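You operate a simulated robot arm through the tools that you are given. There is no shell and no other tool. Be economical: measure what you need, move in short steps, check, and stop when the job is done.

The job below is to be done with a simulated robot arm. You get a single attempt, and the scene is never put back.

Task
Cap and tape the turntable's tube, then stand it on the yellow table.
Fine: the medium cap first, then tape all round; the tape arm ends swung clear. Set down upright: red banded tube.
Where things are to end (x, y in the base frame): red banded tube within 60 mm of [660, 970].

It is judged by the outcome, as a careful person would: the job done as asked, and still so three seconds after it is handed in. It fails if anything else is knocked over, pushed out of place, dropped, spilled or broken. A push-on lid holds only when it is set on centred and level and pressed home; a screw cap is set on level and turned clockwise until tight.

Robot
A 7-joint arm with a two-finger parallel gripper on a trunk, on a base that drives. Base frame: it is fixed to the floor where the robot stands at the start and does not move with it; the origin is under the middle of the robot, x ahead of it, y to its left, z up; the surface under the hand at the start is at about z = 900. Lengths are in mm, angles in rad, forces in N, time in s.
Its first joint turns from -2.897 to 2.897 rad. Places, roughly: blue banded tube [1000, -1000, 1000]; marker arm [800, -800, 1000]; tape arm [800, -400, 1200]; yellow table [900, 1000, 900]. Payload 1.57 kg.
Tool frame: the origin (TCP) lies between the finger pads and is the grasp point; the fingertips stand 30 mm ahead of it; z points along the fingers, y is the line along which they close. Largest opening 110 mm; finger width 24, thickness 12; the body of the gripper, 48 by 112 mm, starts 78 mm behind the TCP.
Orientation is told as [roll, pitch, yaw] about the base's x, y, z axes, in that order, counted from this pose: with the fingers straight down and closing along the base's y, the tool's x points along the base's -x, its y along +y and its z along -z.

Tools
- The arm moves only by the tool drive_tool. Its argument "steps" is a list that holds one entry, the list of rows, each a list of 7 numbers: the shift along the tool's x, y, z in mm, then the turn, a rotation vector about the tool's x, y, z in rad, then the closure, from 0 (fully open) to 1 (shut). In form: [[[x, y, z, ax, ay, az, grip], ...]]. A call has 1 to 20 rows; each row shifts and turns the commanded pose from where the row before left it, along the tool's axes as they then stand. Each row takes 0.2 s and may step no farther than 50 mm and 0.15 rad from the row before; otherwise, or with a gripper value out of range, the whole call is refused. A pose out of reach is approached as far as the arm can. The call stops where the force on the tool passes 60 N (or 10 N more than at its start, if that is more) or the arm is blocked; 0.2 s more then pass. The fingers move at their own pace (about 108 mm/s each) and stop on an object; they squeeze with about 29 N. The grip force told is the motor's: it shows also when the fingers shut on nothing. Time passes only in rows, and 0.2 s behind the last, so rows that do not move let the fingers close. The reply holds the time, the measured pose of the TCP, the force on the tool along the base axes, the opening and the grip force, in the units named above and with some noise, with the torque about the TCP (base axes, N m) and any sound that the robot's microphone picked up.
- Cameras (640 x 400 px; columns grow to the right, rows downward): "scene" is now at [505.8, 177.7, 1489.6]; the picture's right is [-0.26, -0.97, 0.00], its down [-0.66, 0.18, -0.73] and it looks along [0.71, -0.19, -0.68] (base axes); focal length 214 px, centre (320, 200). "wrist" rides on the gripper at [70, 16, -141] in the tool frame; the picture's right is [-0.23, 0.97, 0.00], its down [-0.86, -0.20, -0.48] and it looks along [-0.47, -0.11, 0.88] (tool axes); focal length 222 px, centre (320, 200). There is no depth. A picture from a camera that has moved, and an enlarged one, comes with that camera's place and axes in the base frame and with its lens.
- camera(camera): a new picture of that camera. No time passes.
- lift_body(by): slides the trunk up (or, below 0, down) by that many mm; the arm and the scene camera ride with it, the base frame stays. It gives what a move gives, with no picture.
- drive_base(legs): drives the robot by 1 to 6 legs, each [ahead, left, turn to the left] in mm, mm and rad, along the robot's own axes; the way and the turn of a leg run together, so that a leg with both is an arc; at most 1500 mm and 3.142 rad a leg. The arm and the cameras ride along, it lands a little off, and it stops where it bumps. It gives what a move gives.
- pan_tilt(pan, tilt): turns the head with the scene camera to pan (to the left, within 1.798 rad either way) and tilt (down, from -0.506 to 1.204), counted from straight ahead of the robot. It gives what a move gives.
- close_up(camera, box): a new picture of the part [left, top, right, bottom] of that camera's present view, enlarged. No time passes.
- sign_off(): hands the job in; it is judged then, once.

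Go step by step. Nothing tells you exact positions but the pictures and the camera data: compare them with the known pose of the tool, close in by small moves and look again before you grip or let go. The budget is 120 turns and 78 pictures, counting those below and the enlarged ones. Unless the task says otherwise, let go and move clear before handing in, and close with one line.

The tools are called after "Request:" as a command line: name --argument value ..., lists and objects as JSON in quotes. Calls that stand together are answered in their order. drive_tool: Moves the arm, as the interface text tells. Its arguments: {"type":"object","properties":{"steps":{"type":"array","items":{"type":"array","items":{"type":"array","items":{"type":"number"}}}}},"required":["steps"]} The other tools are called the same way: lift_body (by) slides the trunk up or down; drive_base (legs) drives the base; pan_tilt (pan, tilt) turns the head that bears the scene camera; camera (camera) takes a picture; close_up (camera, box) takes an enlarged picture of a part of a camera's view; sign_off () hands the job in.

At the start:

```text
time: 0.0
tcp_pos: [550.5, -183.6, 1514.1]
tcp_rot: [-0.007, 0.023, 0.0]
contact_force: [-0.8, 0.2, -0.2]
moment: [0.0, 0.0, -0.02]
opening: 110.1
finger_force: 0.0
trunk travel left (down, up): [-539.0, 71.0]
robot x, y, heading: [1.2, -0.5, -0.0]
head pan, tilt: [-0.325, 0.778]
```

scene: 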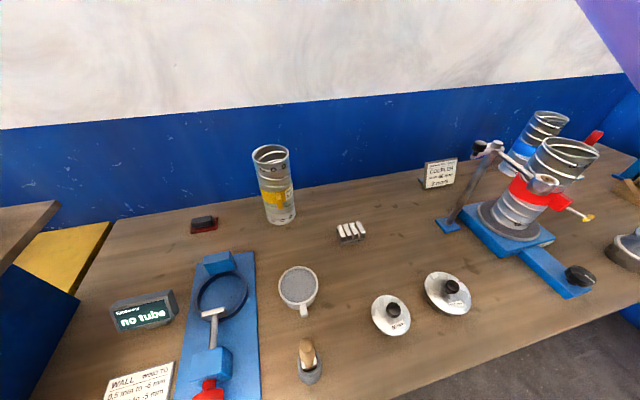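
wrist: 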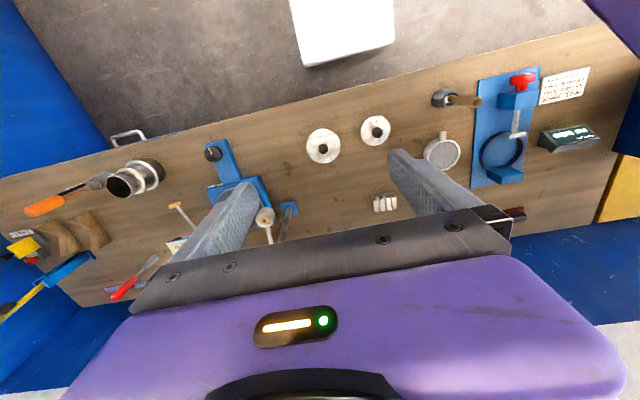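

I see a bench with a turntable at right holding a red-banded tube, two or three caps, and a tape arm. I'll look closer at the turntable, the caps and the notes.

Request:
close_up --camera "scene" --box '[420, 90, 640, 310]'

Request:
close_up --camera "scene" --box '[340, 240, 500, 350]'

Request:
pan_tilt --pan -0.9 --tilt 0.7

```text
1.82 times, centred on (530, 200) of scene
camera zoom: at [505.8, 177.7, 1489.6], right [-0.26, -0.97, 0.0], down [-0.66, 0.18, -0.73], along [0.71, -0.19, -0.68], focal length 390 px, centre (-62, 200)
```

zoom: 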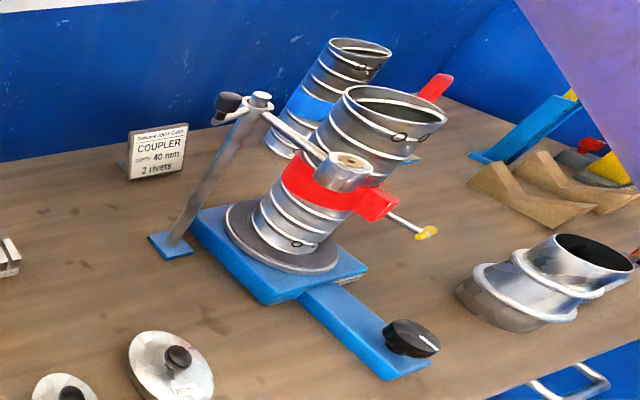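

```text
3.64 times, centred on (420, 295) of scene
camera zoom: at [505.8, 177.7, 1489.6], right [-0.26, -0.97, 0.0], down [-0.66, 0.18, -0.73], along [0.71, -0.19, -0.68], focal length 780 px, centre (-44, -146)
```

zoom: 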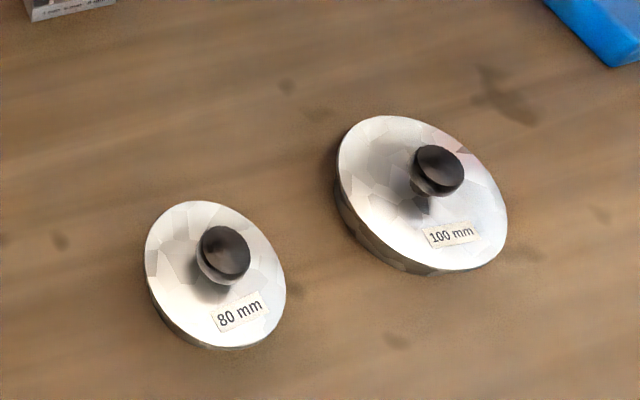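

```text
time: 1.0
tcp_pos: [551.2, -184.4, 1513.5]
tcp_rot: [-0.01, 0.026, -0.004]
contact_force: [-0.9, 0.1, -0.1]
moment: [0.03, -0.01, -0.03]
opening: 110.0
finger_force: 0.1
trunk travel left (down, up): [-539.0, 71.0]
robot x, y, heading: [0.7, 1.6, 0.003]
head pan, tilt: [-0.901, 0.7]
```

Two caps read 80 mm and 100 mm; "medium" implies a third somewhere. I'll look to the right side.

Request:
camera --camera "scene"

```text
73 pictures are left
camera scene: at [505.0, 176.5, 1488.8], right [-0.27, -0.96, 0.0], down [-0.66, 0.19, -0.73], along [0.7, -0.2, -0.69], focal length 214 px, centre (320, 200)
```

scene: 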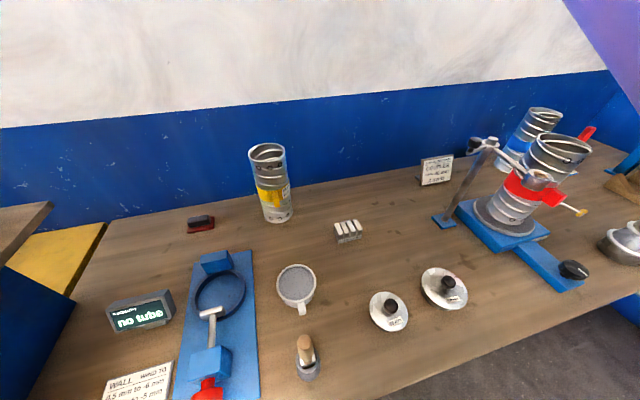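

The head seems not to have finished moving; I'll let time pass and look again.

Request:
drive_tool --steps '[[[0, 0, 0, 0, 0, 0, 0], [0, 0, 0, 0, 0, 0, 0], [0, 0, 0, 0, 0, 0, 0]]]'

Request:
camera --camera "scene"

```text
time: 1.8
tcp_pos: [551.7, -184.8, 1512.4]
tcp_rot: [-0.009, 0.026, -0.005]
contact_force: [-0.6, 0.7, -0.2]
moment: [-0.01, -0.01, -0.02]
opening: 110.1
finger_force: 0.1
trunk travel left (down, up): [-539.0, 71.0]
robot x, y, heading: [1.4, -0.9, -0.002]
head pan, tilt: [-0.901, 0.7]
```

```text
72 pictures are left
camera scene: at [505.1, 176.3, 1489.0], right [-0.28, -0.96, 0.0], down [-0.66, 0.19, -0.73], along [0.7, -0.2, -0.69], focal length 214 px, centre (320, 200)
```

scene: 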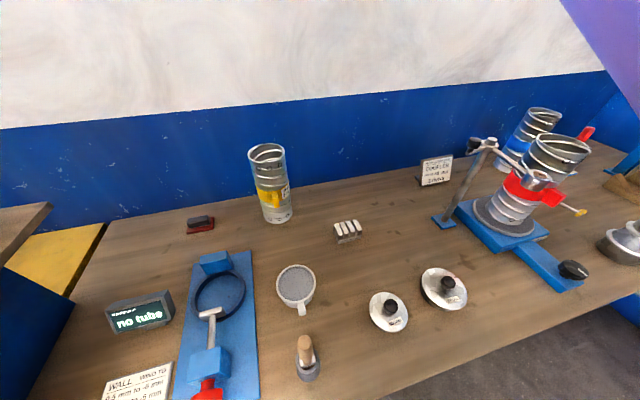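

The reported pan isn't matched by the camera axes. I'll test with another head position.

Request:
pan_tilt --pan 0.5 --tilt 0.5

Request:
camera --camera "scene"

```text
time: 3.3
tcp_pos: [551.6, -184.3, 1513.9]
tcp_rot: [-0.013, 0.027, 0.001]
contact_force: [-0.2, 0.0, -0.9]
moment: [0.01, 0.0, -0.03]
opening: 109.9
finger_force: 0.0
trunk travel left (down, up): [-539.0, 71.0]
robot x, y, heading: [1.9, 2.6, -0.006]
head pan, tilt: [0.499, 0.499]
```

```text
71 pictures are left
camera scene: at [505.6, 242.6, 1511.4], right [0.48, -0.88, 0.0], down [-0.42, -0.23, -0.88], along [0.77, 0.42, -0.48], focal length 214 px, centre (320, 200)
```

scene: 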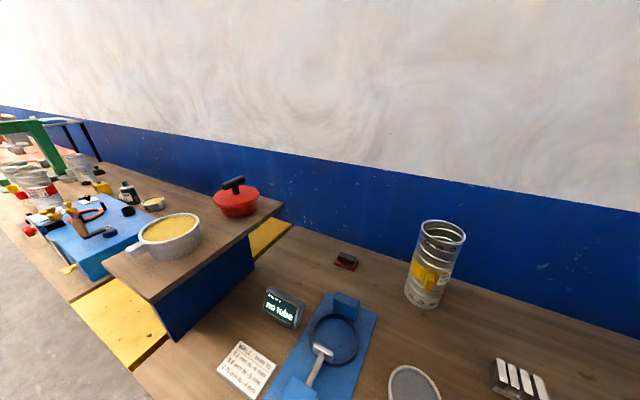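

The camera follows to the left (to the right it likely meets the arm). I'll look over at the yellow table region.

Request:
pan_tilt --pan 1.3 --tilt 0.6

Request:
camera --camera "scene"

```text
time: 4.4
tcp_pos: [551.8, -184.0, 1512.9]
tcp_rot: [-0.011, 0.027, -0.002]
contact_force: [-0.5, -0.1, 1.0]
moment: [-0.04, 0.03, 0.0]
opening: 110.0
finger_force: 0.1
trunk travel left (down, up): [-539.0, 71.0]
robot x, y, heading: [4.0, -1.5, -0.003]
head pan, tilt: [1.3, 0.6]
```

```text
70 pictures are left
camera scene: at [449.3, 284.3, 1502.3], right [0.96, -0.27, 0.0], down [-0.15, -0.54, -0.83], along [0.22, 0.8, -0.56], focal length 214 px, centre (320, 200)
```

scene: 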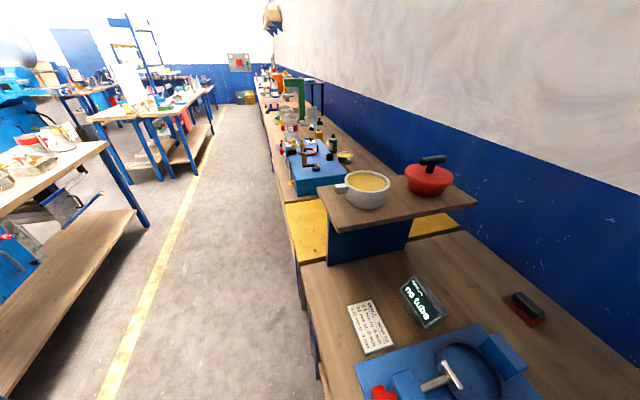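

The yellow table lies beneath the wooden shelf with a visible yellow strip. Now I need a better view of the right of the bench; I'll use the wrist camera, enlarged.

Request:
close_up --camera "wrist" --box '[0, 90, 320, 310]'

Request:
close_up --camera "wrist" --box '[280, 60, 620, 240]'

```text
1.82 times, centred on (160, 200) of wrist
camera zoom: at [485.8, -166.0, 1656.5], right [0.23, 0.97, -0.02], down [0.87, -0.2, 0.46], along [0.44, -0.12, -0.89], focal length 404 px, centre (611, 200)
```

zoom: 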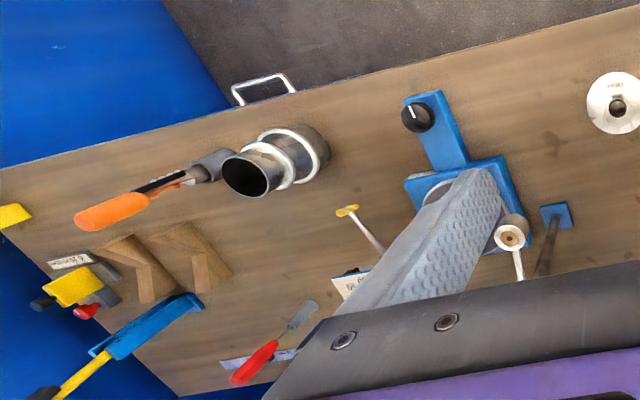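

```text
1.88 times, centred on (450, 150) of wrist
camera zoom: at [485.8, -166.0, 1656.5], right [0.23, 0.97, -0.02], down [0.87, -0.2, 0.46], along [0.44, -0.12, -0.89], focal length 418 px, centre (75, 294)
```

zoom: 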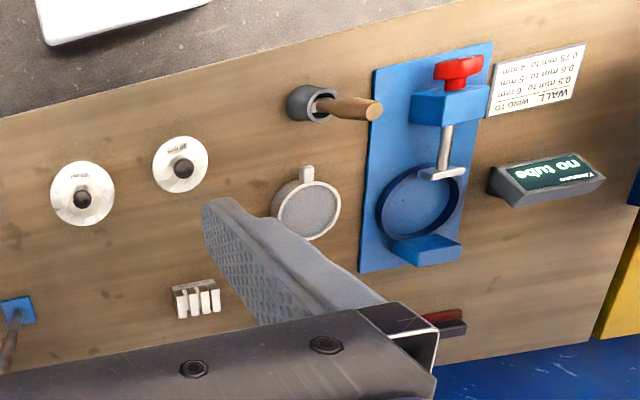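

Only two caps show on the bench (80 and 100 mm). I place the tube near (812,-581) with its top at z≈1200, the tape roller at (725,-361,1213) and the turntable's black knob at (601,-608). Next I drive right so that all of it is in reach.

Request:
drive_base --legs '[[0, -450, 0]]'

Request:
pan_tilt --pan -0.25 --tilt 0.8

Request:
camera --camera "scene"

Request:
camera --camera "wrist"

```text
time: 7.2
tcp_pos: [545.3, -642.5, 1514.0]
tcp_rot: [-0.01, 0.027, -0.016]
contact_force: [0.7, -0.5, -0.8]
moment: [-0.01, 0.0, 0.0]
opening: 110.1
finger_force: 0.1
trunk travel left (down, up): [-539.0, 71.0]
robot x, y, heading: [-6.2, -449.7, -0.011]
head pan, tilt: [1.3, 0.6]
```

```text
time: 8.8
tcp_pos: [547.0, -642.3, 1513.8]
tcp_rot: [-0.011, 0.025, -0.014]
contact_force: [0.5, 0.2, 1.3]
moment: [-0.04, 0.01, 0.04]
opening: 110.2
finger_force: 0.0
trunk travel left (down, up): [-539.0, 71.0]
robot x, y, heading: [-1.7, -451.0, -0.014]
head pan, tilt: [-0.25, 0.799]
```

```text
67 pictures are left
camera scene: at [503.2, -278.9, 1485.5], right [-0.26, -0.97, 0.0], down [-0.69, 0.19, -0.7], along [0.67, -0.18, -0.72], focal length 214 px, centre (320, 200)
```

scene: 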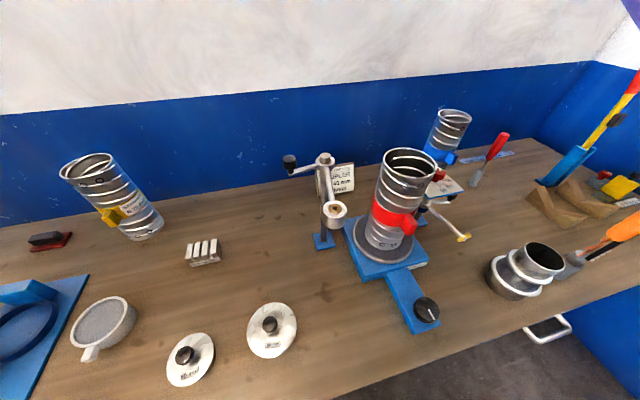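

```text
66 pictures are left
camera wrist: at [480.6, -623.6, 1656.6], right [0.24, 0.97, -0.02], down [0.86, -0.21, 0.46], along [0.44, -0.12, -0.89], focal length 222 px, centre (320, 200)
```

wrist: 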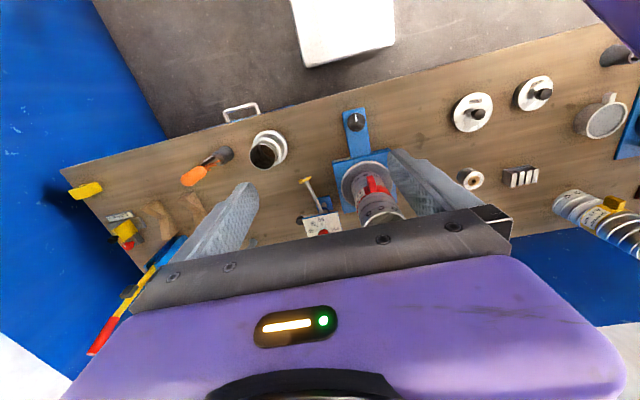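

Good view of everything now. I'll zoom to measure tube diameter, caps and the tape mechanism.

Request:
close_up --camera "scene" --box '[270, 120, 480, 340]'

Request:
close_up --camera "scene" --box '[150, 280, 310, 400]'

Request:
close_up --camera "wrist" --box '[300, 60, 560, 230]'

```text
1.82 times, centred on (375, 230) of scene
camera zoom: at [503.2, -278.9, 1485.5], right [-0.26, -0.97, 0.0], down [-0.69, 0.19, -0.7], along [0.67, -0.18, -0.72], focal length 390 px, centre (220, 146)
```

zoom: 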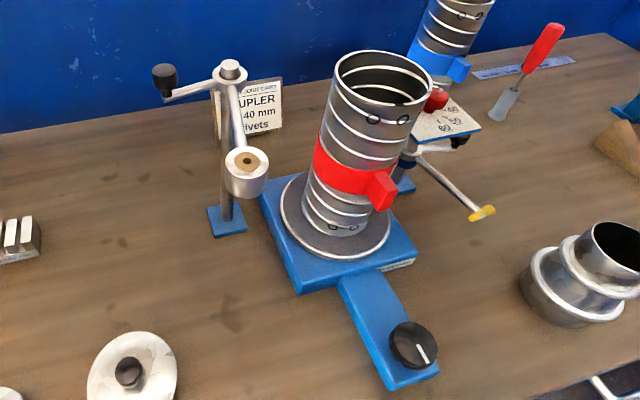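

```text
3.33 times, centred on (230, 340) of scene
camera zoom: at [503.2, -278.9, 1485.5], right [-0.26, -0.97, 0.0], down [-0.69, 0.19, -0.7], along [0.67, -0.18, -0.72], focal length 715 px, centre (620, -267)
```

zoom: 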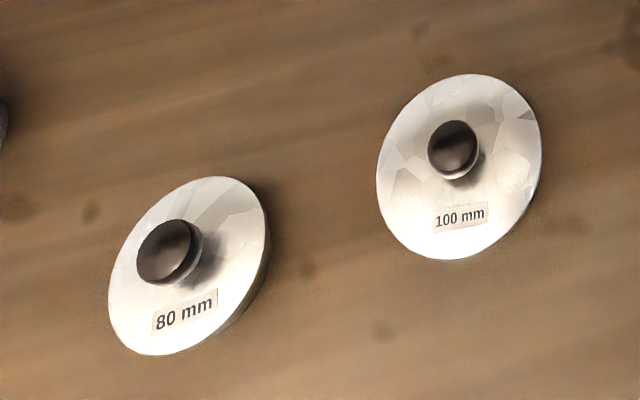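

```text
2.35 times, centred on (430, 145) of wrist
camera zoom: at [480.6, -623.6, 1656.6], right [0.24, 0.97, -0.02], down [0.86, -0.21, 0.46], along [0.44, -0.12, -0.89], focal length 523 px, centre (61, 329)
```

zoom: 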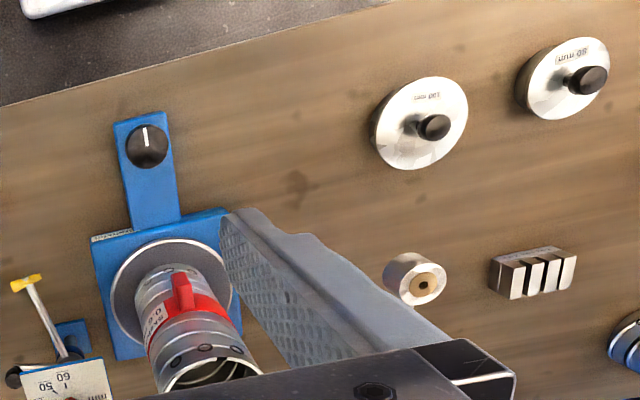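

The tube measures about 100–105 mm across with its rim centre near (803,-552,1220), so the 100 mm cap is the fitting ("medium") one; its knob is at about (657,-206,965). The head sits on the robot's left, so I'll drive back left a bit to keep the work on the arm's right side.

Request:
drive_base --legs '[[0, 290, 0.014]]'

Request:
drive_tool --steps '[[[-20, 35, 0, -0.011, -0.025, -0.014, 0], [-20, 35, 0, 0, 0, 0, 0], [-20, 35, 0, 0, 0, 0, 0], [-20, 35, 0, 0, 0, 0, 0], [-15, 10, 20, 0, 0, 0, 0], [0, 0, 45, 0, 0, 0, 0], [0, 0, 45, 0, 0, 0, 0], [0, 0, 45, 0, 0, 0, 0], [0, 0, 45, 0, 0, 0, 0], [0, 0, 45, 0, 0, 0, 0], [0, 0, 45, 0, 0, 0, 0], [0, 0, 0, 0, 0, 0, 0]]]'

Request:
camera --camera "wrist"

Request:
camera --camera "scene"

```text
time: 10.8
tcp_pos: [551.1, -343.4, 1512.9]
tcp_rot: [-0.011, 0.025, -0.007]
contact_force: [0.5, -0.5, 0.1]
moment: [0.0, -0.03, 0.02]
opening: 109.9
finger_force: 0.0
trunk travel left (down, up): [-539.0, 71.0]
robot x, y, heading: [-2.2, -156.7, -0.002]
head pan, tilt: [-0.25, 0.799]
```

```text
time: 11.6
tcp_pos: [575.9, -308.9, 1512.0]
tcp_rot: [-0.013, 0.018, -0.205]
contact_force: [0.1, -0.3, 0.5]
moment: [0.0, 0.01, -0.01]
opening: 110.1
finger_force: 0.0
trunk travel left (down, up): [-539.0, 71.0]
robot x, y, heading: [-1.7, -156.4, -0.007]
head pan, tilt: [-0.25, 0.799]
stopped in row 3: the arm was blocked; the commanded pose is now the measured one
```

```text
62 pictures are left
camera wrist: at [515.2, -277.0, 1654.2], right [0.42, 0.91, -0.02], down [0.81, -0.36, 0.47], along [0.42, -0.21, -0.88], focal length 222 px, centre (320, 200)
```

wrist: 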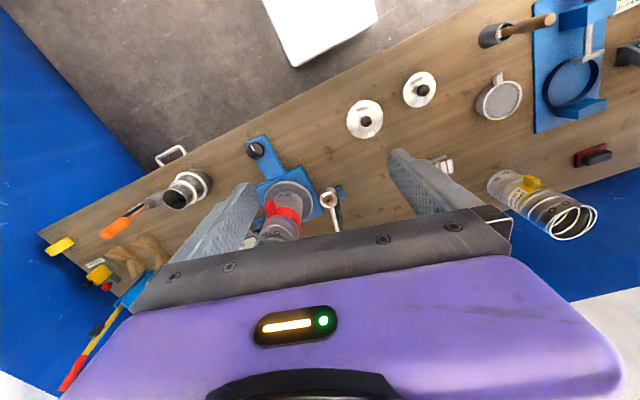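

```text
61 pictures are left
camera scene: at [502.5, 50.4, 1479.9], right [0.14, -0.99, 0.0], down [-0.76, -0.1, -0.64], along [0.64, 0.09, -0.76], focal length 214 px, centre (320, 200)
```

scene: 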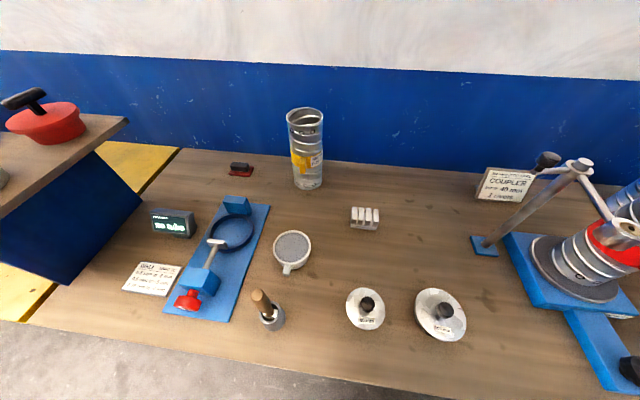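

The arm met the head, so I back off, pan the head left out of the way, shift the base left, and lower the trunk instead of folding the arm.

Request:
drive_tool --steps '[[[10, -20, 0, 0, 0, -0.1, 0], [10, -20, 0, 0, 0, -0.1, 0], [0, 0, 0, 0, 0, 0, 0]]]'

Request:
pan_tilt --pan 0.5 --tilt 0.8

Request:
drive_base --legs '[[0, 140, 0]]'

Request:
lift_body --by -330

Request:
camera --camera "wrist"

```text
time: 12.4
tcp_pos: [554.4, -341.6, 1508.3]
tcp_rot: [-0.029, 0.045, -0.001]
contact_force: [-0.9, -1.0, -0.1]
moment: [0.02, 0.01, 0.01]
opening: 110.0
finger_force: 0.0
trunk travel left (down, up): [-539.0, 71.0]
robot x, y, heading: [5.5, -157.4, -0.006]
head pan, tilt: [-0.25, 0.799]
```

```text
time: 13.5
tcp_pos: [556.5, -342.6, 1505.4]
tcp_rot: [-0.023, 0.051, -0.004]
contact_force: [-1.0, -0.1, 0.6]
moment: [0.03, -0.01, -0.03]
opening: 109.9
finger_force: 0.1
trunk travel left (down, up): [-539.0, 71.0]
robot x, y, heading: [-5.8, -157.0, -0.006]
head pan, tilt: [0.499, 0.799]
```

```text
time: 14.8
tcp_pos: [557.6, -198.4, 1506.6]
tcp_rot: [-0.025, 0.051, -0.001]
contact_force: [0.7, -0.4, -0.1]
moment: [-0.03, -0.03, -0.04]
opening: 110.2
finger_force: 0.0
trunk travel left (down, up): [-539.0, 71.0]
robot x, y, heading: [-2.6, -15.0, -0.002]
head pan, tilt: [0.499, 0.799]
```

```text
time: 18.1
tcp_pos: [557.7, -197.6, 1174.7]
tcp_rot: [-0.028, 0.055, -0.002]
contact_force: [-1.1, 0.2, -0.6]
moment: [0.0, 0.0, 0.04]
opening: 110.0
finger_force: 0.0
trunk travel left (down, up): [-209.0, 401.0]
robot x, y, heading: [-0.3, -13.6, -0.003]
head pan, tilt: [0.499, 0.799]
```

```text
60 pictures are left
camera wrist: at [495.8, -176.8, 1320.2], right [0.23, 0.97, -0.04], down [0.88, -0.19, 0.44], along [0.42, -0.13, -0.9], focal length 222 px, centre (320, 200)
```

wrist: 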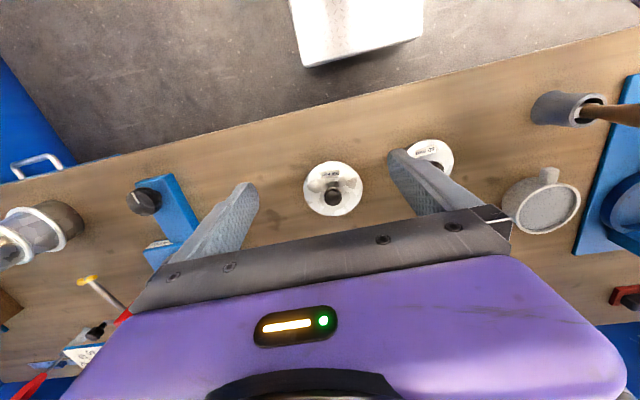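

The cap is in front of the hand. I level the tool and go above its knob at (657,-206).

Request:
drive_tool --steps '[[[0, 0, 0, -0.028, -0.055, 0, 0], [-35, -4, 20, 0, 0, 0, 0], [-35, -4, 30, 0, 0, 0, 0], [-29, 0, 35, 0, 0, 0, 0], [0, 0, 30, 0, 0, 0, 0], [0, 0, 0, 0, 0, 0, 0]]]'

Request:
camera --camera "wrist"

```text
time: 19.5
tcp_pos: [655.5, -204.1, 1060.2]
tcp_rot: [0.004, -0.007, 0.002]
contact_force: [0.4, 0.3, 0.5]
moment: [0.0, -0.01, 0.04]
opening: 110.1
finger_force: 0.1
trunk travel left (down, up): [-209.0, 401.0]
robot x, y, heading: [-1.0, -16.9, -0.002]
head pan, tilt: [0.499, 0.799]
```

```text
59 pictures are left
camera wrist: at [585.3, -187.9, 1202.0], right [0.23, 0.97, 0.0], down [0.85, -0.2, 0.48], along [0.47, -0.11, -0.88], focal length 222 px, centre (320, 200)
```

wrist: 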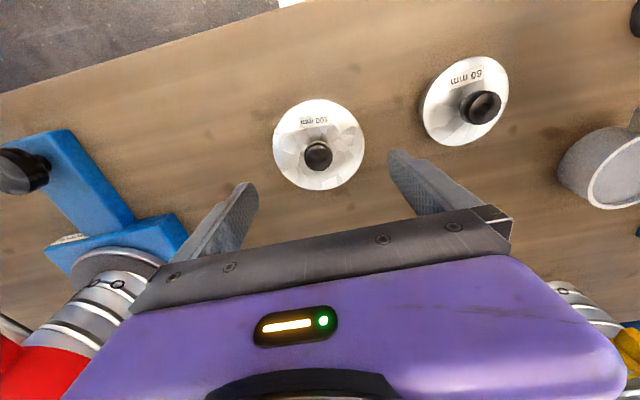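

The hand is centred on the knob within 2 mm. I descend so the fingertips straddle the knob just above the flange and close.

Request:
drive_tool --steps '[[[0, -2, 30, 0, 0, 0, 0], [0, 0, 30, 0, 0, 0, 0], [0, 0, 15, 0, 0, 0, 0], [0, 0, 10, 0, 0, 0, 0], [0, 0, 0, 0, 0, 0, 0]]]'

Request:
camera --camera "wrist"

```text
time: 20.7
tcp_pos: [656.0, -205.4, 975.7]
tcp_rot: [0.002, -0.004, 0.002]
contact_force: [-0.1, 0.7, -0.4]
moment: [-0.02, -0.04, 0.0]
opening: 110.1
finger_force: 0.0
trunk travel left (down, up): [-209.0, 401.0]
robot x, y, heading: [1.6, -11.8, -0.004]
head pan, tilt: [0.499, 0.799]
```

```text
58 pictures are left
camera wrist: at [586.3, -189.3, 1117.2], right [0.23, 0.97, 0.0], down [0.85, -0.2, 0.48], along [0.47, -0.11, -0.88], focal length 222 px, centre (320, 200)
```

wrist: 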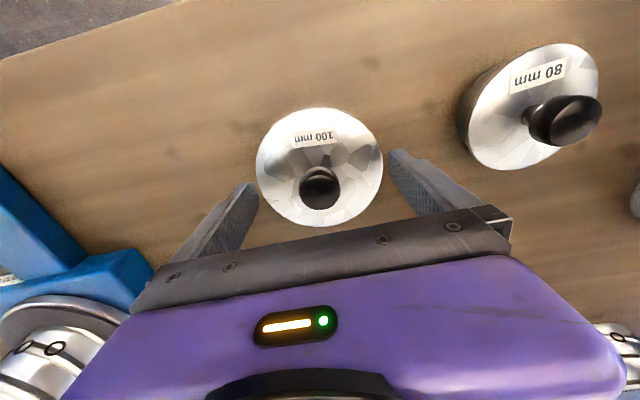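

Flange top looks to be near z≈926 and the knob top near 968; I go 9 mm lower and close.

Request:
drive_tool --steps '[[[0, 0, 9, 0, 0, 0, 0], [0, 0, 0, 0, 0, 0, 0.5], [0, 0, 0, 0, 0, 0, 1], [0, 0, 0, 0, 0, 0, 1], [0, 0, 0, 0, 0, 0, 1], [0, 0, 0, 0, 0, 0, 1]]]'

Request:
close_up --camera "wrist" --box '[200, 80, 440, 230]'

```text
time: 22.1
tcp_pos: [657.0, -205.9, 966.9]
tcp_rot: [0.0, -0.006, 0.001]
contact_force: [1.2, 0.2, 1.6]
moment: [-0.15, -0.09, 0.05]
opening: 31.1
finger_force: 28.7
trunk travel left (down, up): [-209.0, 401.0]
robot x, y, heading: [0.2, -13.7, -0.006]
head pan, tilt: [0.499, 0.799]
```

```text
2.67 times, centred on (320, 155) of wrist
camera zoom: at [586.3, -189.2, 1108.4], right [0.23, 0.97, 0.0], down [0.85, -0.2, 0.48], along [0.47, -0.11, -0.88], focal length 592 px, centre (320, 320)
```

zoom: 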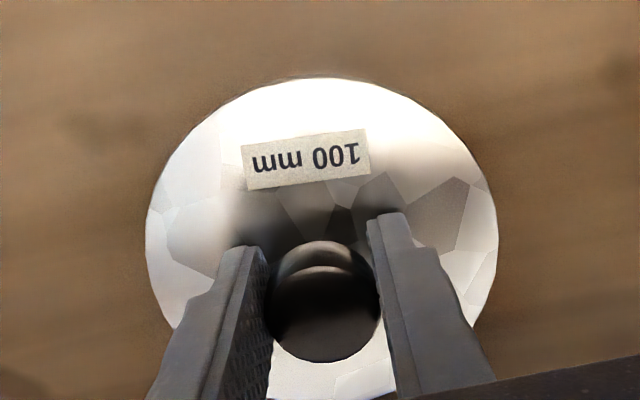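

The knob is gripped (31 mm). I lift by the arm, raise the trunk, drive right toward the turntable and look at the cap in hand.

Request:
drive_tool --steps '[[[0, 0, -5, 0, 0, 0, 1], [0, 0, -20, 0, 0, 0, 1], [0, 0, -40, 0, 0, 0, 1], [0, 0, -45, 0, 0, 0, 1], [0, 0, 0, 0, 0, 0, 1]]]'

Request:
lift_body --by 290

Request:
drive_base --legs '[[0, -240, 0]]'

Request:
camera --camera "wrist"

```text
time: 23.3
tcp_pos: [658.2, -209.0, 1080.0]
tcp_rot: [0.002, -0.006, 0.0]
contact_force: [0.0, -0.2, -2.1]
moment: [-0.02, 0.0, 0.02]
opening: 31.2
finger_force: 28.4
trunk travel left (down, up): [-209.0, 401.0]
robot x, y, heading: [1.4, -13.7, -0.002]
head pan, tilt: [0.499, 0.799]
```

```text
time: 26.2
tcp_pos: [658.1, -207.8, 1370.9]
tcp_rot: [0.003, -0.006, 0.0]
contact_force: [-0.4, 0.1, -1.7]
moment: [-0.03, 0.02, 0.02]
opening: 31.3
finger_force: 28.8
trunk travel left (down, up): [-499.0, 111.0]
robot x, y, heading: [-2.0, -14.2, -0.002]
head pan, tilt: [0.499, 0.799]
```

```text
time: 28.0
tcp_pos: [656.5, -448.2, 1369.5]
tcp_rot: [0.002, -0.003, -0.004]
contact_force: [0.8, 0.2, -2.5]
moment: [-0.04, 0.01, -0.03]
opening: 31.1
finger_force: 29.1
trunk travel left (down, up): [-499.0, 111.0]
robot x, y, heading: [-3.1, -253.2, -0.011]
head pan, tilt: [0.499, 0.799]
```

```text
56 pictures are left
camera wrist: at [586.0, -430.9, 1511.7], right [0.23, 0.97, 0.0], down [0.85, -0.2, 0.48], along [0.47, -0.11, -0.88], focal length 222 px, centre (320, 200)
```

wrist: 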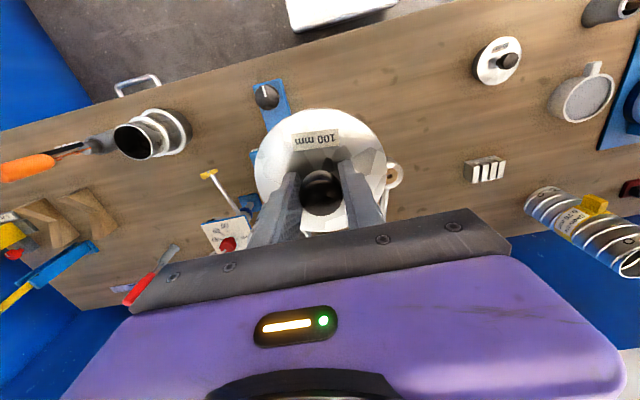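

The cap is held level. Now a scene view from this stand to fix the tube axis precisely.

Request:
pan_tilt --pan -0.25 --tilt 0.7

Request:
camera --camera "scene"

```text
time: 29.1
tcp_pos: [656.3, -448.6, 1370.9]
tcp_rot: [0.003, -0.005, -0.005]
contact_force: [0.0, 0.2, -2.2]
moment: [-0.02, 0.01, -0.03]
opening: 31.4
finger_force: 29.4
trunk travel left (down, up): [-499.0, 111.0]
robot x, y, heading: [2.2, -253.2, -0.005]
head pan, tilt: [-0.25, 0.7]
```

```text
55 pictures are left
camera scene: at [508.2, -77.7, 1453.7], right [-0.25, -0.97, 0.0], down [-0.62, 0.16, -0.76], along [0.74, -0.19, -0.64], focal length 214 px, centre (320, 200)
```

scene: 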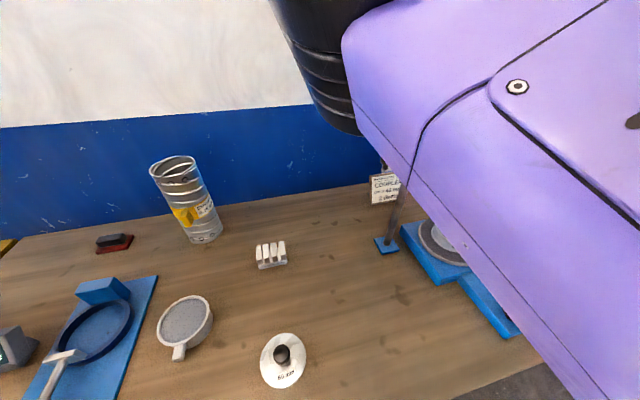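

The arm blocks the head's view here, so I'll use the wrist camera: reach forward and shift left so the tube rim shows beside the cap.

Request:
pan_tilt --pan 0.6 --tilt 0.7

Request:
drive_base --legs '[[0, 98, 0.008]]'

Request:
drive_tool --steps '[[[-36, 0, 0, 0, 0, 0, 1], [-36, 0, 0, 0, 0, 0, 1], [-36, 0, 0, 0, 0, 0, 1], [-36, 0, 0, 0, 0, 0, 1], [0, 0, 0, 0, 0, 0, 1]]]'

Request:
camera --camera "wrist"

```text
time: 30.2
tcp_pos: [656.7, -448.4, 1371.0]
tcp_rot: [0.004, -0.006, -0.004]
contact_force: [0.3, 0.1, -3.2]
moment: [-0.01, 0.03, 0.02]
opening: 31.2
finger_force: 28.6
trunk travel left (down, up): [-499.0, 111.0]
robot x, y, heading: [-0.7, -256.6, -0.004]
head pan, tilt: [0.6, 0.7]
```

```text
time: 31.4
tcp_pos: [657.3, -346.4, 1370.6]
tcp_rot: [0.005, -0.006, 0.006]
contact_force: [-0.4, -0.1, -2.0]
moment: [-0.01, -0.03, 0.03]
opening: 31.1
finger_force: 29.0
trunk travel left (down, up): [-499.0, 111.0]
robot x, y, heading: [0.6, -158.8, -0.0]
head pan, tilt: [0.6, 0.7]
```

```text
time: 32.6
tcp_pos: [801.8, -343.0, 1370.3]
tcp_rot: [0.003, -0.005, 0.007]
contact_force: [-0.1, -0.5, -2.1]
moment: [0.0, 0.0, 0.01]
opening: 31.1
finger_force: 29.0
trunk travel left (down, up): [-499.0, 111.0]
robot x, y, heading: [-0.2, -158.6, 0.001]
head pan, tilt: [0.6, 0.7]
```

```text
54 pictures are left
camera wrist: at [732.4, -327.1, 1511.4], right [0.22, 0.98, 0.0], down [0.85, -0.2, 0.48], along [0.47, -0.1, -0.88], focal length 222 px, centre (320, 200)
```

wrist: 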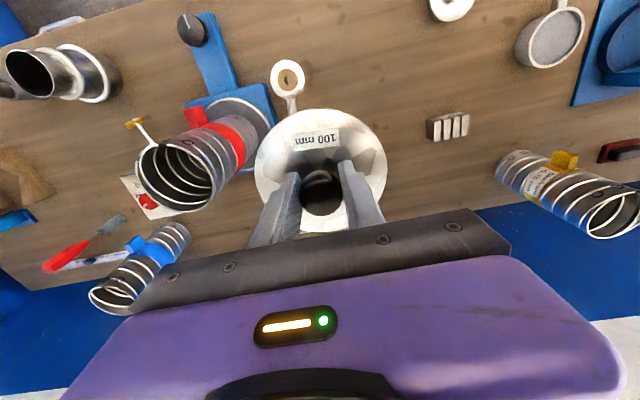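

Request:
close_up --camera "wrist" --box '[110, 50, 310, 230]'

```text
2.22 times, centred on (210, 140) of wrist
camera zoom: at [732.4, -327.1, 1511.4], right [0.22, 0.98, 0.0], down [0.85, -0.2, 0.48], along [0.47, -0.1, -0.88], focal length 494 px, centre (564, 333)
```

zoom: 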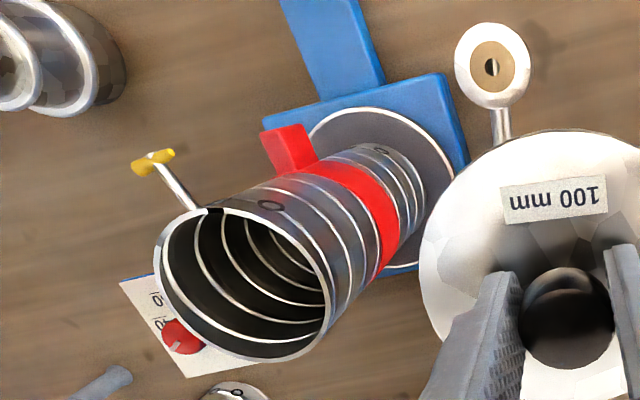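

The tube rim is clear: outer diameter ≈107 mm at z≈1218. I'll zoom on the cap in hand to check its offset from the TCP.

Request:
close_up --camera "wrist" --box '[230, 90, 410, 240]'

Request:
close_up --camera "wrist" --box '[125, 120, 225, 220]'

```text
2.67 times, centred on (320, 165) of wrist
camera zoom: at [732.4, -327.1, 1511.4], right [0.22, 0.98, 0.0], down [0.85, -0.2, 0.48], along [0.47, -0.1, -0.88], focal length 592 px, centre (320, 293)
```

zoom: 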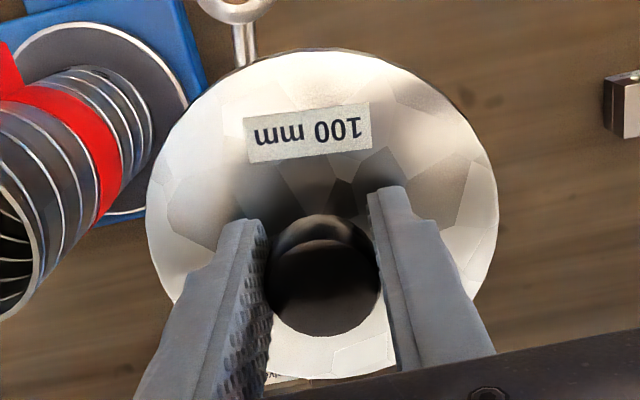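

```text
4.00 times, centred on (175, 170) of wrist
camera zoom: at [732.4, -327.1, 1511.4], right [0.22, 0.98, 0.0], down [0.85, -0.2, 0.48], along [0.47, -0.1, -0.88], focal length 888 px, centre (900, 320)
```

zoom: 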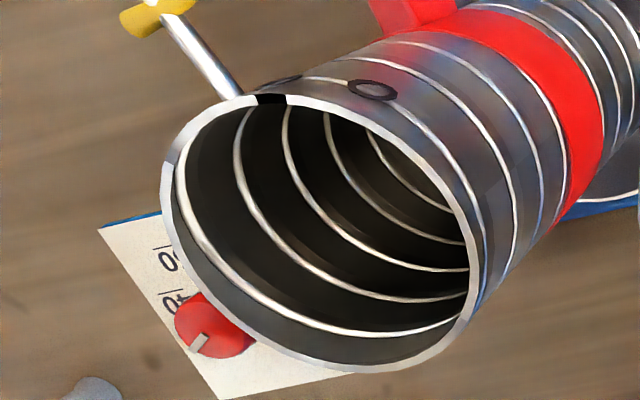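

Cap sits about +5 mm ahead of the TCP in x; the tube axis is near (810,-554). I drive right to bring the cap over the tube and check with the scene camera.

Request:
drive_base --legs '[[0, -211, 0]]'

Request:
pan_tilt --pan -0.4 --tilt 0.6

Request:
camera --camera "scene"

Request:
camera --camera "wrist"

```text
time: 34.2
tcp_pos: [803.4, -555.0, 1370.6]
tcp_rot: [0.002, -0.006, 0.009]
contact_force: [-0.9, -0.2, -1.3]
moment: [-0.03, 0.02, 0.0]
opening: 31.3
finger_force: 29.1
trunk travel left (down, up): [-499.0, 111.0]
robot x, y, heading: [-0.3, -371.4, 0.008]
head pan, tilt: [0.6, 0.7]
```

```text
time: 35.5
tcp_pos: [803.7, -554.1, 1368.4]
tcp_rot: [0.001, -0.006, 0.01]
contact_force: [-0.4, 0.3, -1.7]
moment: [0.02, 0.02, -0.01]
opening: 31.1
finger_force: 29.4
trunk travel left (down, up): [-499.0, 111.0]
robot x, y, heading: [-0.2, -372.5, 0.006]
head pan, tilt: [-0.4, 0.6]
```

```text
50 pictures are left
camera scene: at [506.5, -202.2, 1462.3], right [-0.38, -0.92, 0.0], down [-0.52, 0.22, -0.82], along [0.76, -0.32, -0.57], focal length 214 px, centre (320, 200)
```

scene: 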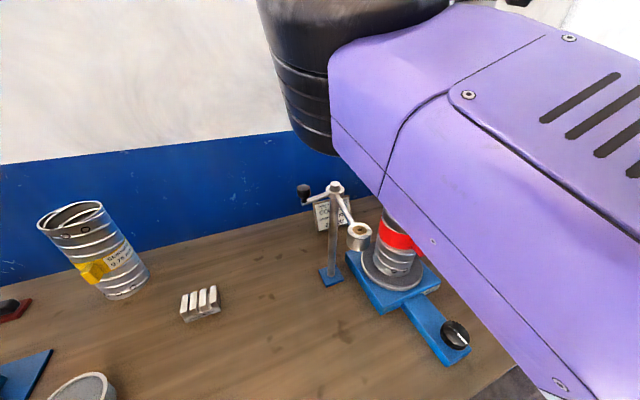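

```text
49 pictures are left
camera wrist: at [733.4, -538.3, 1511.4], right [0.22, 0.98, 0.0], down [0.85, -0.19, 0.48], along [0.47, -0.1, -0.88], focal length 222 px, centre (320, 200)
```

wrist: 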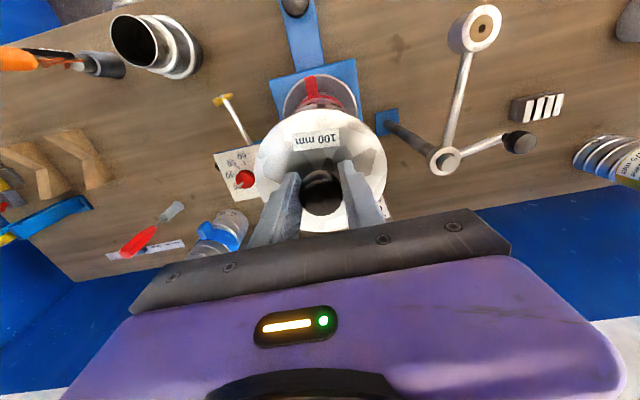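

The cap hangs roughly over the tube; the head's view is blocked by the forearm, so I lower to just above the rim and check with the wrist camera.

Request:
drive_tool --steps '[[[-1, 0, 30, 0, 0, -0.009, 1], [0, 0, 25, 0, 0, 0, 1], [0, 0, 14, 0, 0, 0, 1], [0, 0, 0, 0, 0, 0, 1]]]'

Request:
close_up --camera "wrist" --box '[220, 60, 420, 240]'

```text
time: 36.5
tcp_pos: [805.3, -554.1, 1302.1]
tcp_rot: [0.005, -0.006, 0.016]
contact_force: [0.2, 0.5, -1.1]
moment: [0.01, 0.0, -0.02]
opening: 31.0
finger_force: 28.8
trunk travel left (down, up): [-499.0, 111.0]
robot x, y, heading: [1.6, -371.4, 0.003]
head pan, tilt: [-0.4, 0.6]
```

```text
2.22 times, centred on (320, 150) of wrist
camera zoom: at [734.5, -538.3, 1443.3], right [0.21, 0.98, 0.0], down [0.86, -0.19, 0.48], along [0.47, -0.1, -0.88], focal length 494 px, centre (320, 311)
```

zoom: 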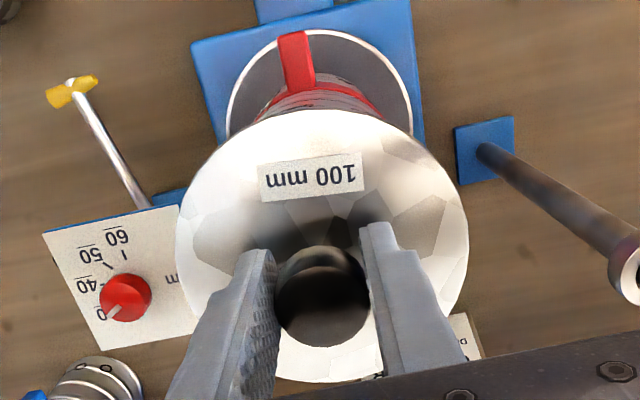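

Alignment looks good (TCP target ≈(805,-554)). I lower slowly: a touch near TCP z≈1285 would mean the skirt is on the rim; seating should be near 1257.

Request:
drive_tool --steps '[[[0, 0, 5, 0, 0, 0.014, 1], [0, 0, 4, 0, 0, 0, 1], [0, 0, 3, 0, 0, 0, 1], [0, 0, 3, 0, 0, 0, 1], [0, 0, 3, 0, 0, 0, 1], [0, 0, 0, 0, 0, 0, 1]]]'

Request:
close_up --camera "wrist" --box '[220, 60, 420, 240]'

```text
time: 37.9
tcp_pos: [805.2, -554.5, 1289.3]
tcp_rot: [-0.003, -0.011, 0.004]
contact_force: [2.0, 4.3, 59.8]
moment: [0.49, 2.04, 0.01]
opening: 31.4
finger_force: 28.7
trunk travel left (down, up): [-499.0, 111.0]
robot x, y, heading: [0.9, -368.0, -0.0]
head pan, tilt: [-0.4, 0.6]
```

```text
2.22 times, centred on (320, 150) of wrist
camera zoom: at [733.2, -537.6, 1428.9], right [0.22, 0.97, 0.0], down [0.85, -0.2, 0.49], along [0.48, -0.11, -0.87], focal length 494 px, centre (320, 311)
```

zoom: 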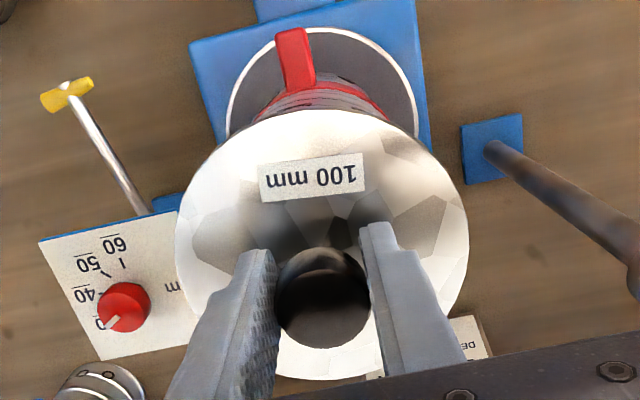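

The cap touched the rim at TCP z≈1289 with the contact on the −x side. Before correcting I need to know if the cap is a plug or a sleeve; I'll back off and look closely at the 80 mm cap's side.

Request:
drive_tool --steps '[[[0, 0, -10, 0, 0, 0, 1], [0, 0, -4, 0, 0, 0, 1]]]'

Request:
pan_tilt --pan 0.4 --tilt 0.9

Request:
camera --camera "scene"

```text
time: 38.5
tcp_pos: [805.7, -554.9, 1296.4]
tcp_rot: [0.003, -0.003, 0.0]
contact_force: [-0.1, -0.3, -1.5]
moment: [0.02, 0.0, 0.01]
opening: 31.3
finger_force: 28.7
trunk travel left (down, up): [-499.0, 111.0]
robot x, y, heading: [-1.0, -368.2, 0.003]
head pan, tilt: [-0.4, 0.6]
```

```text
time: 39.6
tcp_pos: [806.1, -555.1, 1297.9]
tcp_rot: [0.003, -0.004, 0.004]
contact_force: [-1.2, -0.5, -0.8]
moment: [0.0, 0.01, 0.05]
opening: 31.2
finger_force: 29.1
trunk travel left (down, up): [-499.0, 111.0]
robot x, y, heading: [2.2, -367.6, 0.006]
head pan, tilt: [0.4, 0.901]
```

```text
46 pictures are left
camera scene: at [494.3, -138.6, 1437.5], right [0.39, -0.92, 0.0], down [-0.72, -0.31, -0.62], along [0.57, 0.24, -0.78], focal length 214 px, centre (320, 200)
```

scene: 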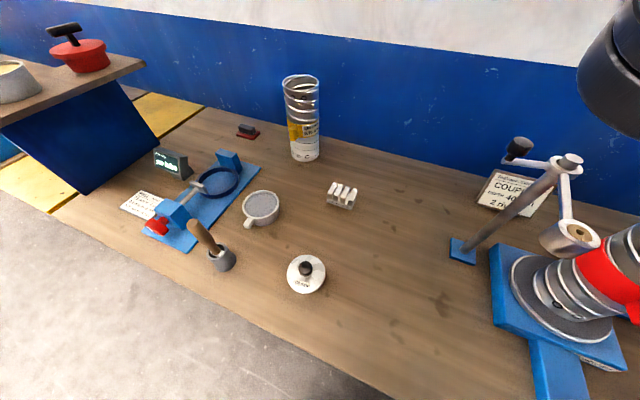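

Request:
close_up --camera "scene" --box '[275, 240, 339, 304]'

```text
6.25 times, centred on (307, 272) of scene
camera zoom: at [494.3, -138.6, 1437.5], right [0.39, -0.92, 0.0], down [-0.72, -0.31, -0.62], along [0.57, 0.24, -0.78], focal length 1340 px, centre (401, -250)
```

zoom: 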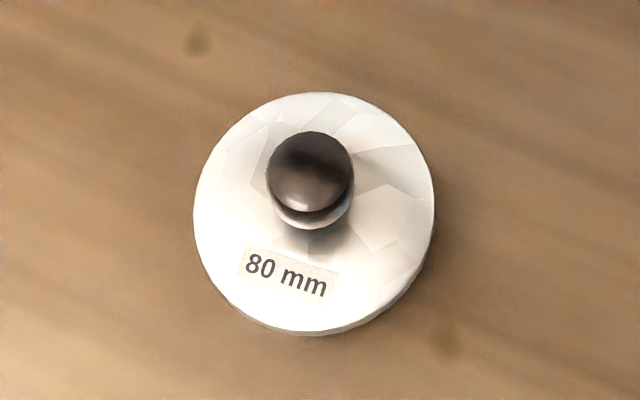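

The 80 mm cap shows a thin overhanging lip, so it's likely a plug type; a −x contact then means shifting +x. I try +3 mm and touch again gently, comparing the moment.

Request:
drive_tool --steps '[[[-3, 0, 0, 0, 0, 0, 1], [0, 0, 4, 0, 0, 0, 1], [0, 0, 2, 0, 0, 0, 1], [0, 0, 2, 0, 0, 0, 1], [0, 0, 2, 0, 0, 0, 1], [0, 0, 2, 0, 0, 0, 1], [0, 0, 0, 0, 0, 0, 1]]]'

```text
time: 41.2
tcp_pos: [807.3, -554.4, 1287.4]
tcp_rot: [0.002, -0.007, 0.003]
contact_force: [1.6, -0.2, 28.5]
moment: [0.65, 1.17, -0.01]
opening: 31.1
finger_force: 28.7
trunk travel left (down, up): [-499.0, 111.0]
robot x, y, heading: [3.4, -372.2, 0.005]
head pan, tilt: [0.4, 0.901]
```

The contact rotated as a plug would give: remaining error about +1.7 mm in x and −1 mm in y. I lift slightly, shift and lower again.

Request:
drive_tool --steps '[[[0, 0, -5, 0, 0, 0, 1], [-2, -1, 0, 0, 0, 0, 1], [0, 0, 2, 0, 0, 0, 1], [0, 0, 2, 0, 0, 0, 1], [0, 0, 2, 0, 0, 0, 1], [0, 0, 2, 0, 0, 0, 1], [0, 0, 2, 0, 0, 0, 1], [0, 0, 0, 0, 0, 0, 1]]]'

```text
time: 43.0
tcp_pos: [808.7, -555.5, 1279.7]
tcp_rot: [0.002, -0.005, 0.004]
contact_force: [0.4, -0.7, 2.0]
moment: [0.02, -0.06, 0.02]
opening: 30.9
finger_force: 29.5
trunk travel left (down, up): [-499.0, 111.0]
robot x, y, heading: [0.1, -369.1, 0.007]
head pan, tilt: [0.4, 0.901]
```

It went in (z 1279.7, only 2 N). I press it home.

Request:
drive_tool --steps '[[[0, 0, 2, 0, 0, 0, 1], [0, 0, 2, 0, 0, 0, 1], [0, 0, 2, 0, 0, 0, 1], [0, 0, 2, 0, 0, 0, 1], [0, 0, 2, 0, 0, 0, 1], [0, 0, 2, 0, 0, 0, 1], [0, 0, 2, 0, 0, 0, 1], [0, 0, 2, 0, 0, 0, 1], [0, 0, 2, 0, 0, 0, 1], [0, 0, 2, 0, 0, 0, 1]]]'

```text
time: 45.2
tcp_pos: [811.2, -555.2, 1261.1]
tcp_rot: [0.002, -0.009, 0.004]
contact_force: [-0.8, 2.0, 16.7]
moment: [-0.01, -0.79, 0.01]
opening: 30.8
finger_force: 28.9
trunk travel left (down, up): [-499.0, 111.0]
robot x, y, heading: [2.8, -372.7, 0.004]
head pan, tilt: [0.4, 0.901]
```

Request:
close_up --camera "wrist" --box '[220, 60, 420, 240]'

```text
2.22 times, centred on (320, 150) of wrist
camera zoom: at [739.6, -538.9, 1402.2], right [0.22, 0.97, 0.0], down [0.85, -0.2, 0.49], along [0.47, -0.11, -0.87], focal length 494 px, centre (320, 311)
```

zoom: 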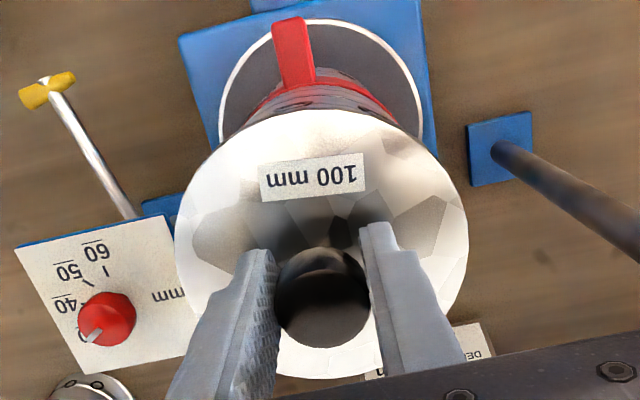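

The cap sits unchanged in the hand, now with light resistance. I keep pressing to the stop.

Request:
drive_tool --steps '[[[1, 0, 2, 0, 0, 0, 1], [0, 0, 2, 0, 0, 0, 1], [0, 0, 2, 0, 0, 0, 1], [0, 0, 2, 0, 0, 0, 1], [0, 0, 2, 0, 0, 0, 1], [0, 0, 2, 0, 0, 0, 1]]]'

```text
time: 46.2
tcp_pos: [809.9, -555.1, 1258.9]
tcp_rot: [-0.003, -0.014, 0.003]
contact_force: [-2.3, 1.6, 21.2]
moment: [0.46, 1.04, 0.02]
opening: 31.1
finger_force: 29.0
trunk travel left (down, up): [-499.0, 111.0]
robot x, y, heading: [0.2, -368.8, 0.003]
head pan, tilt: [0.4, 0.901]
stopped in row 4: the force on the tool passed its limit at 64 N (the readings are from after the stop); the commanded pose is now the measured one
```

A firm stop at 64 N, z≈1259. I level the wrist and press once more to confirm it doesn't go further.

Request:
drive_tool --steps '[[[0, 0, 0, 0, 0.01, 0, 1], [0, 0, 2, 0, 0, 0, 1], [0, 0, 2, 0, 0, 0, 1], [0, 0, 2, 0, 0, 0, 1], [0, 0, 2, 0, 0, 0, 1], [0, 0, 2, 0, 0, 0, 1]]]'

```text
time: 47.0
tcp_pos: [809.9, -555.6, 1258.6]
tcp_rot: [-0.005, -0.008, 0.002]
contact_force: [-4.1, 2.7, 21.8]
moment: [0.86, 0.95, 0.08]
opening: 31.2
finger_force: 29.0
trunk travel left (down, up): [-499.0, 111.0]
robot x, y, heading: [2.1, -369.3, 0.003]
head pan, tilt: [0.4, 0.901]
stopped in row 4: the force on the tool passed its limit at 63 N (the readings are from after the stop); the commanded pose is now the measured one
```

Seated solidly. I release the knob, rise clear and look.

Request:
drive_tool --steps '[[[0, 0, -1, 0, 0, 0, 0.5], [0, 0, 0, 0, 0, 0, 0.4], [0, 0, 0, 0, 0, 0, 0.3], [0, 0, -20, 0, 0, 0, 0.3], [0, 0, -40, 0, 0, 0, 0.3], [0, 0, -40, 0, 0, 0, 0], [0, 0, 0, 0, 0, 0, 0]]]'

Request:
camera --camera "wrist"

```text
time: 48.6
tcp_pos: [810.4, -552.9, 1360.7]
tcp_rot: [-0.005, -0.007, 0.003]
contact_force: [-0.1, -0.5, -0.2]
moment: [-0.03, 0.02, 0.0]
opening: 109.7
finger_force: 0.1
trunk travel left (down, up): [-499.0, 111.0]
robot x, y, heading: [-1.0, -368.8, 0.006]
head pan, tilt: [0.4, 0.901]
```

```text
43 pictures are left
camera wrist: at [739.3, -535.4, 1501.4], right [0.22, 0.97, 0.0], down [0.85, -0.19, 0.48], along [0.47, -0.11, -0.87], focal length 222 px, centre (320, 200)
```

wrist: 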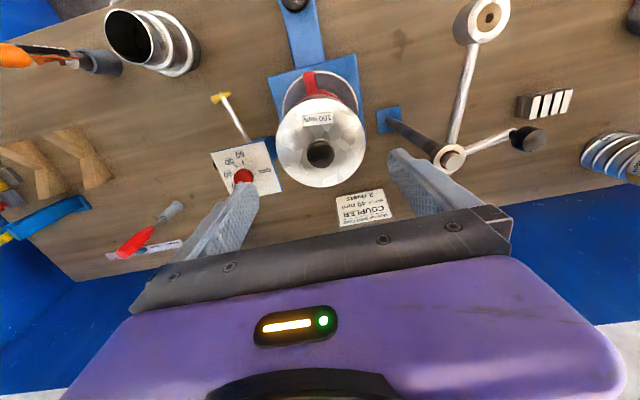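

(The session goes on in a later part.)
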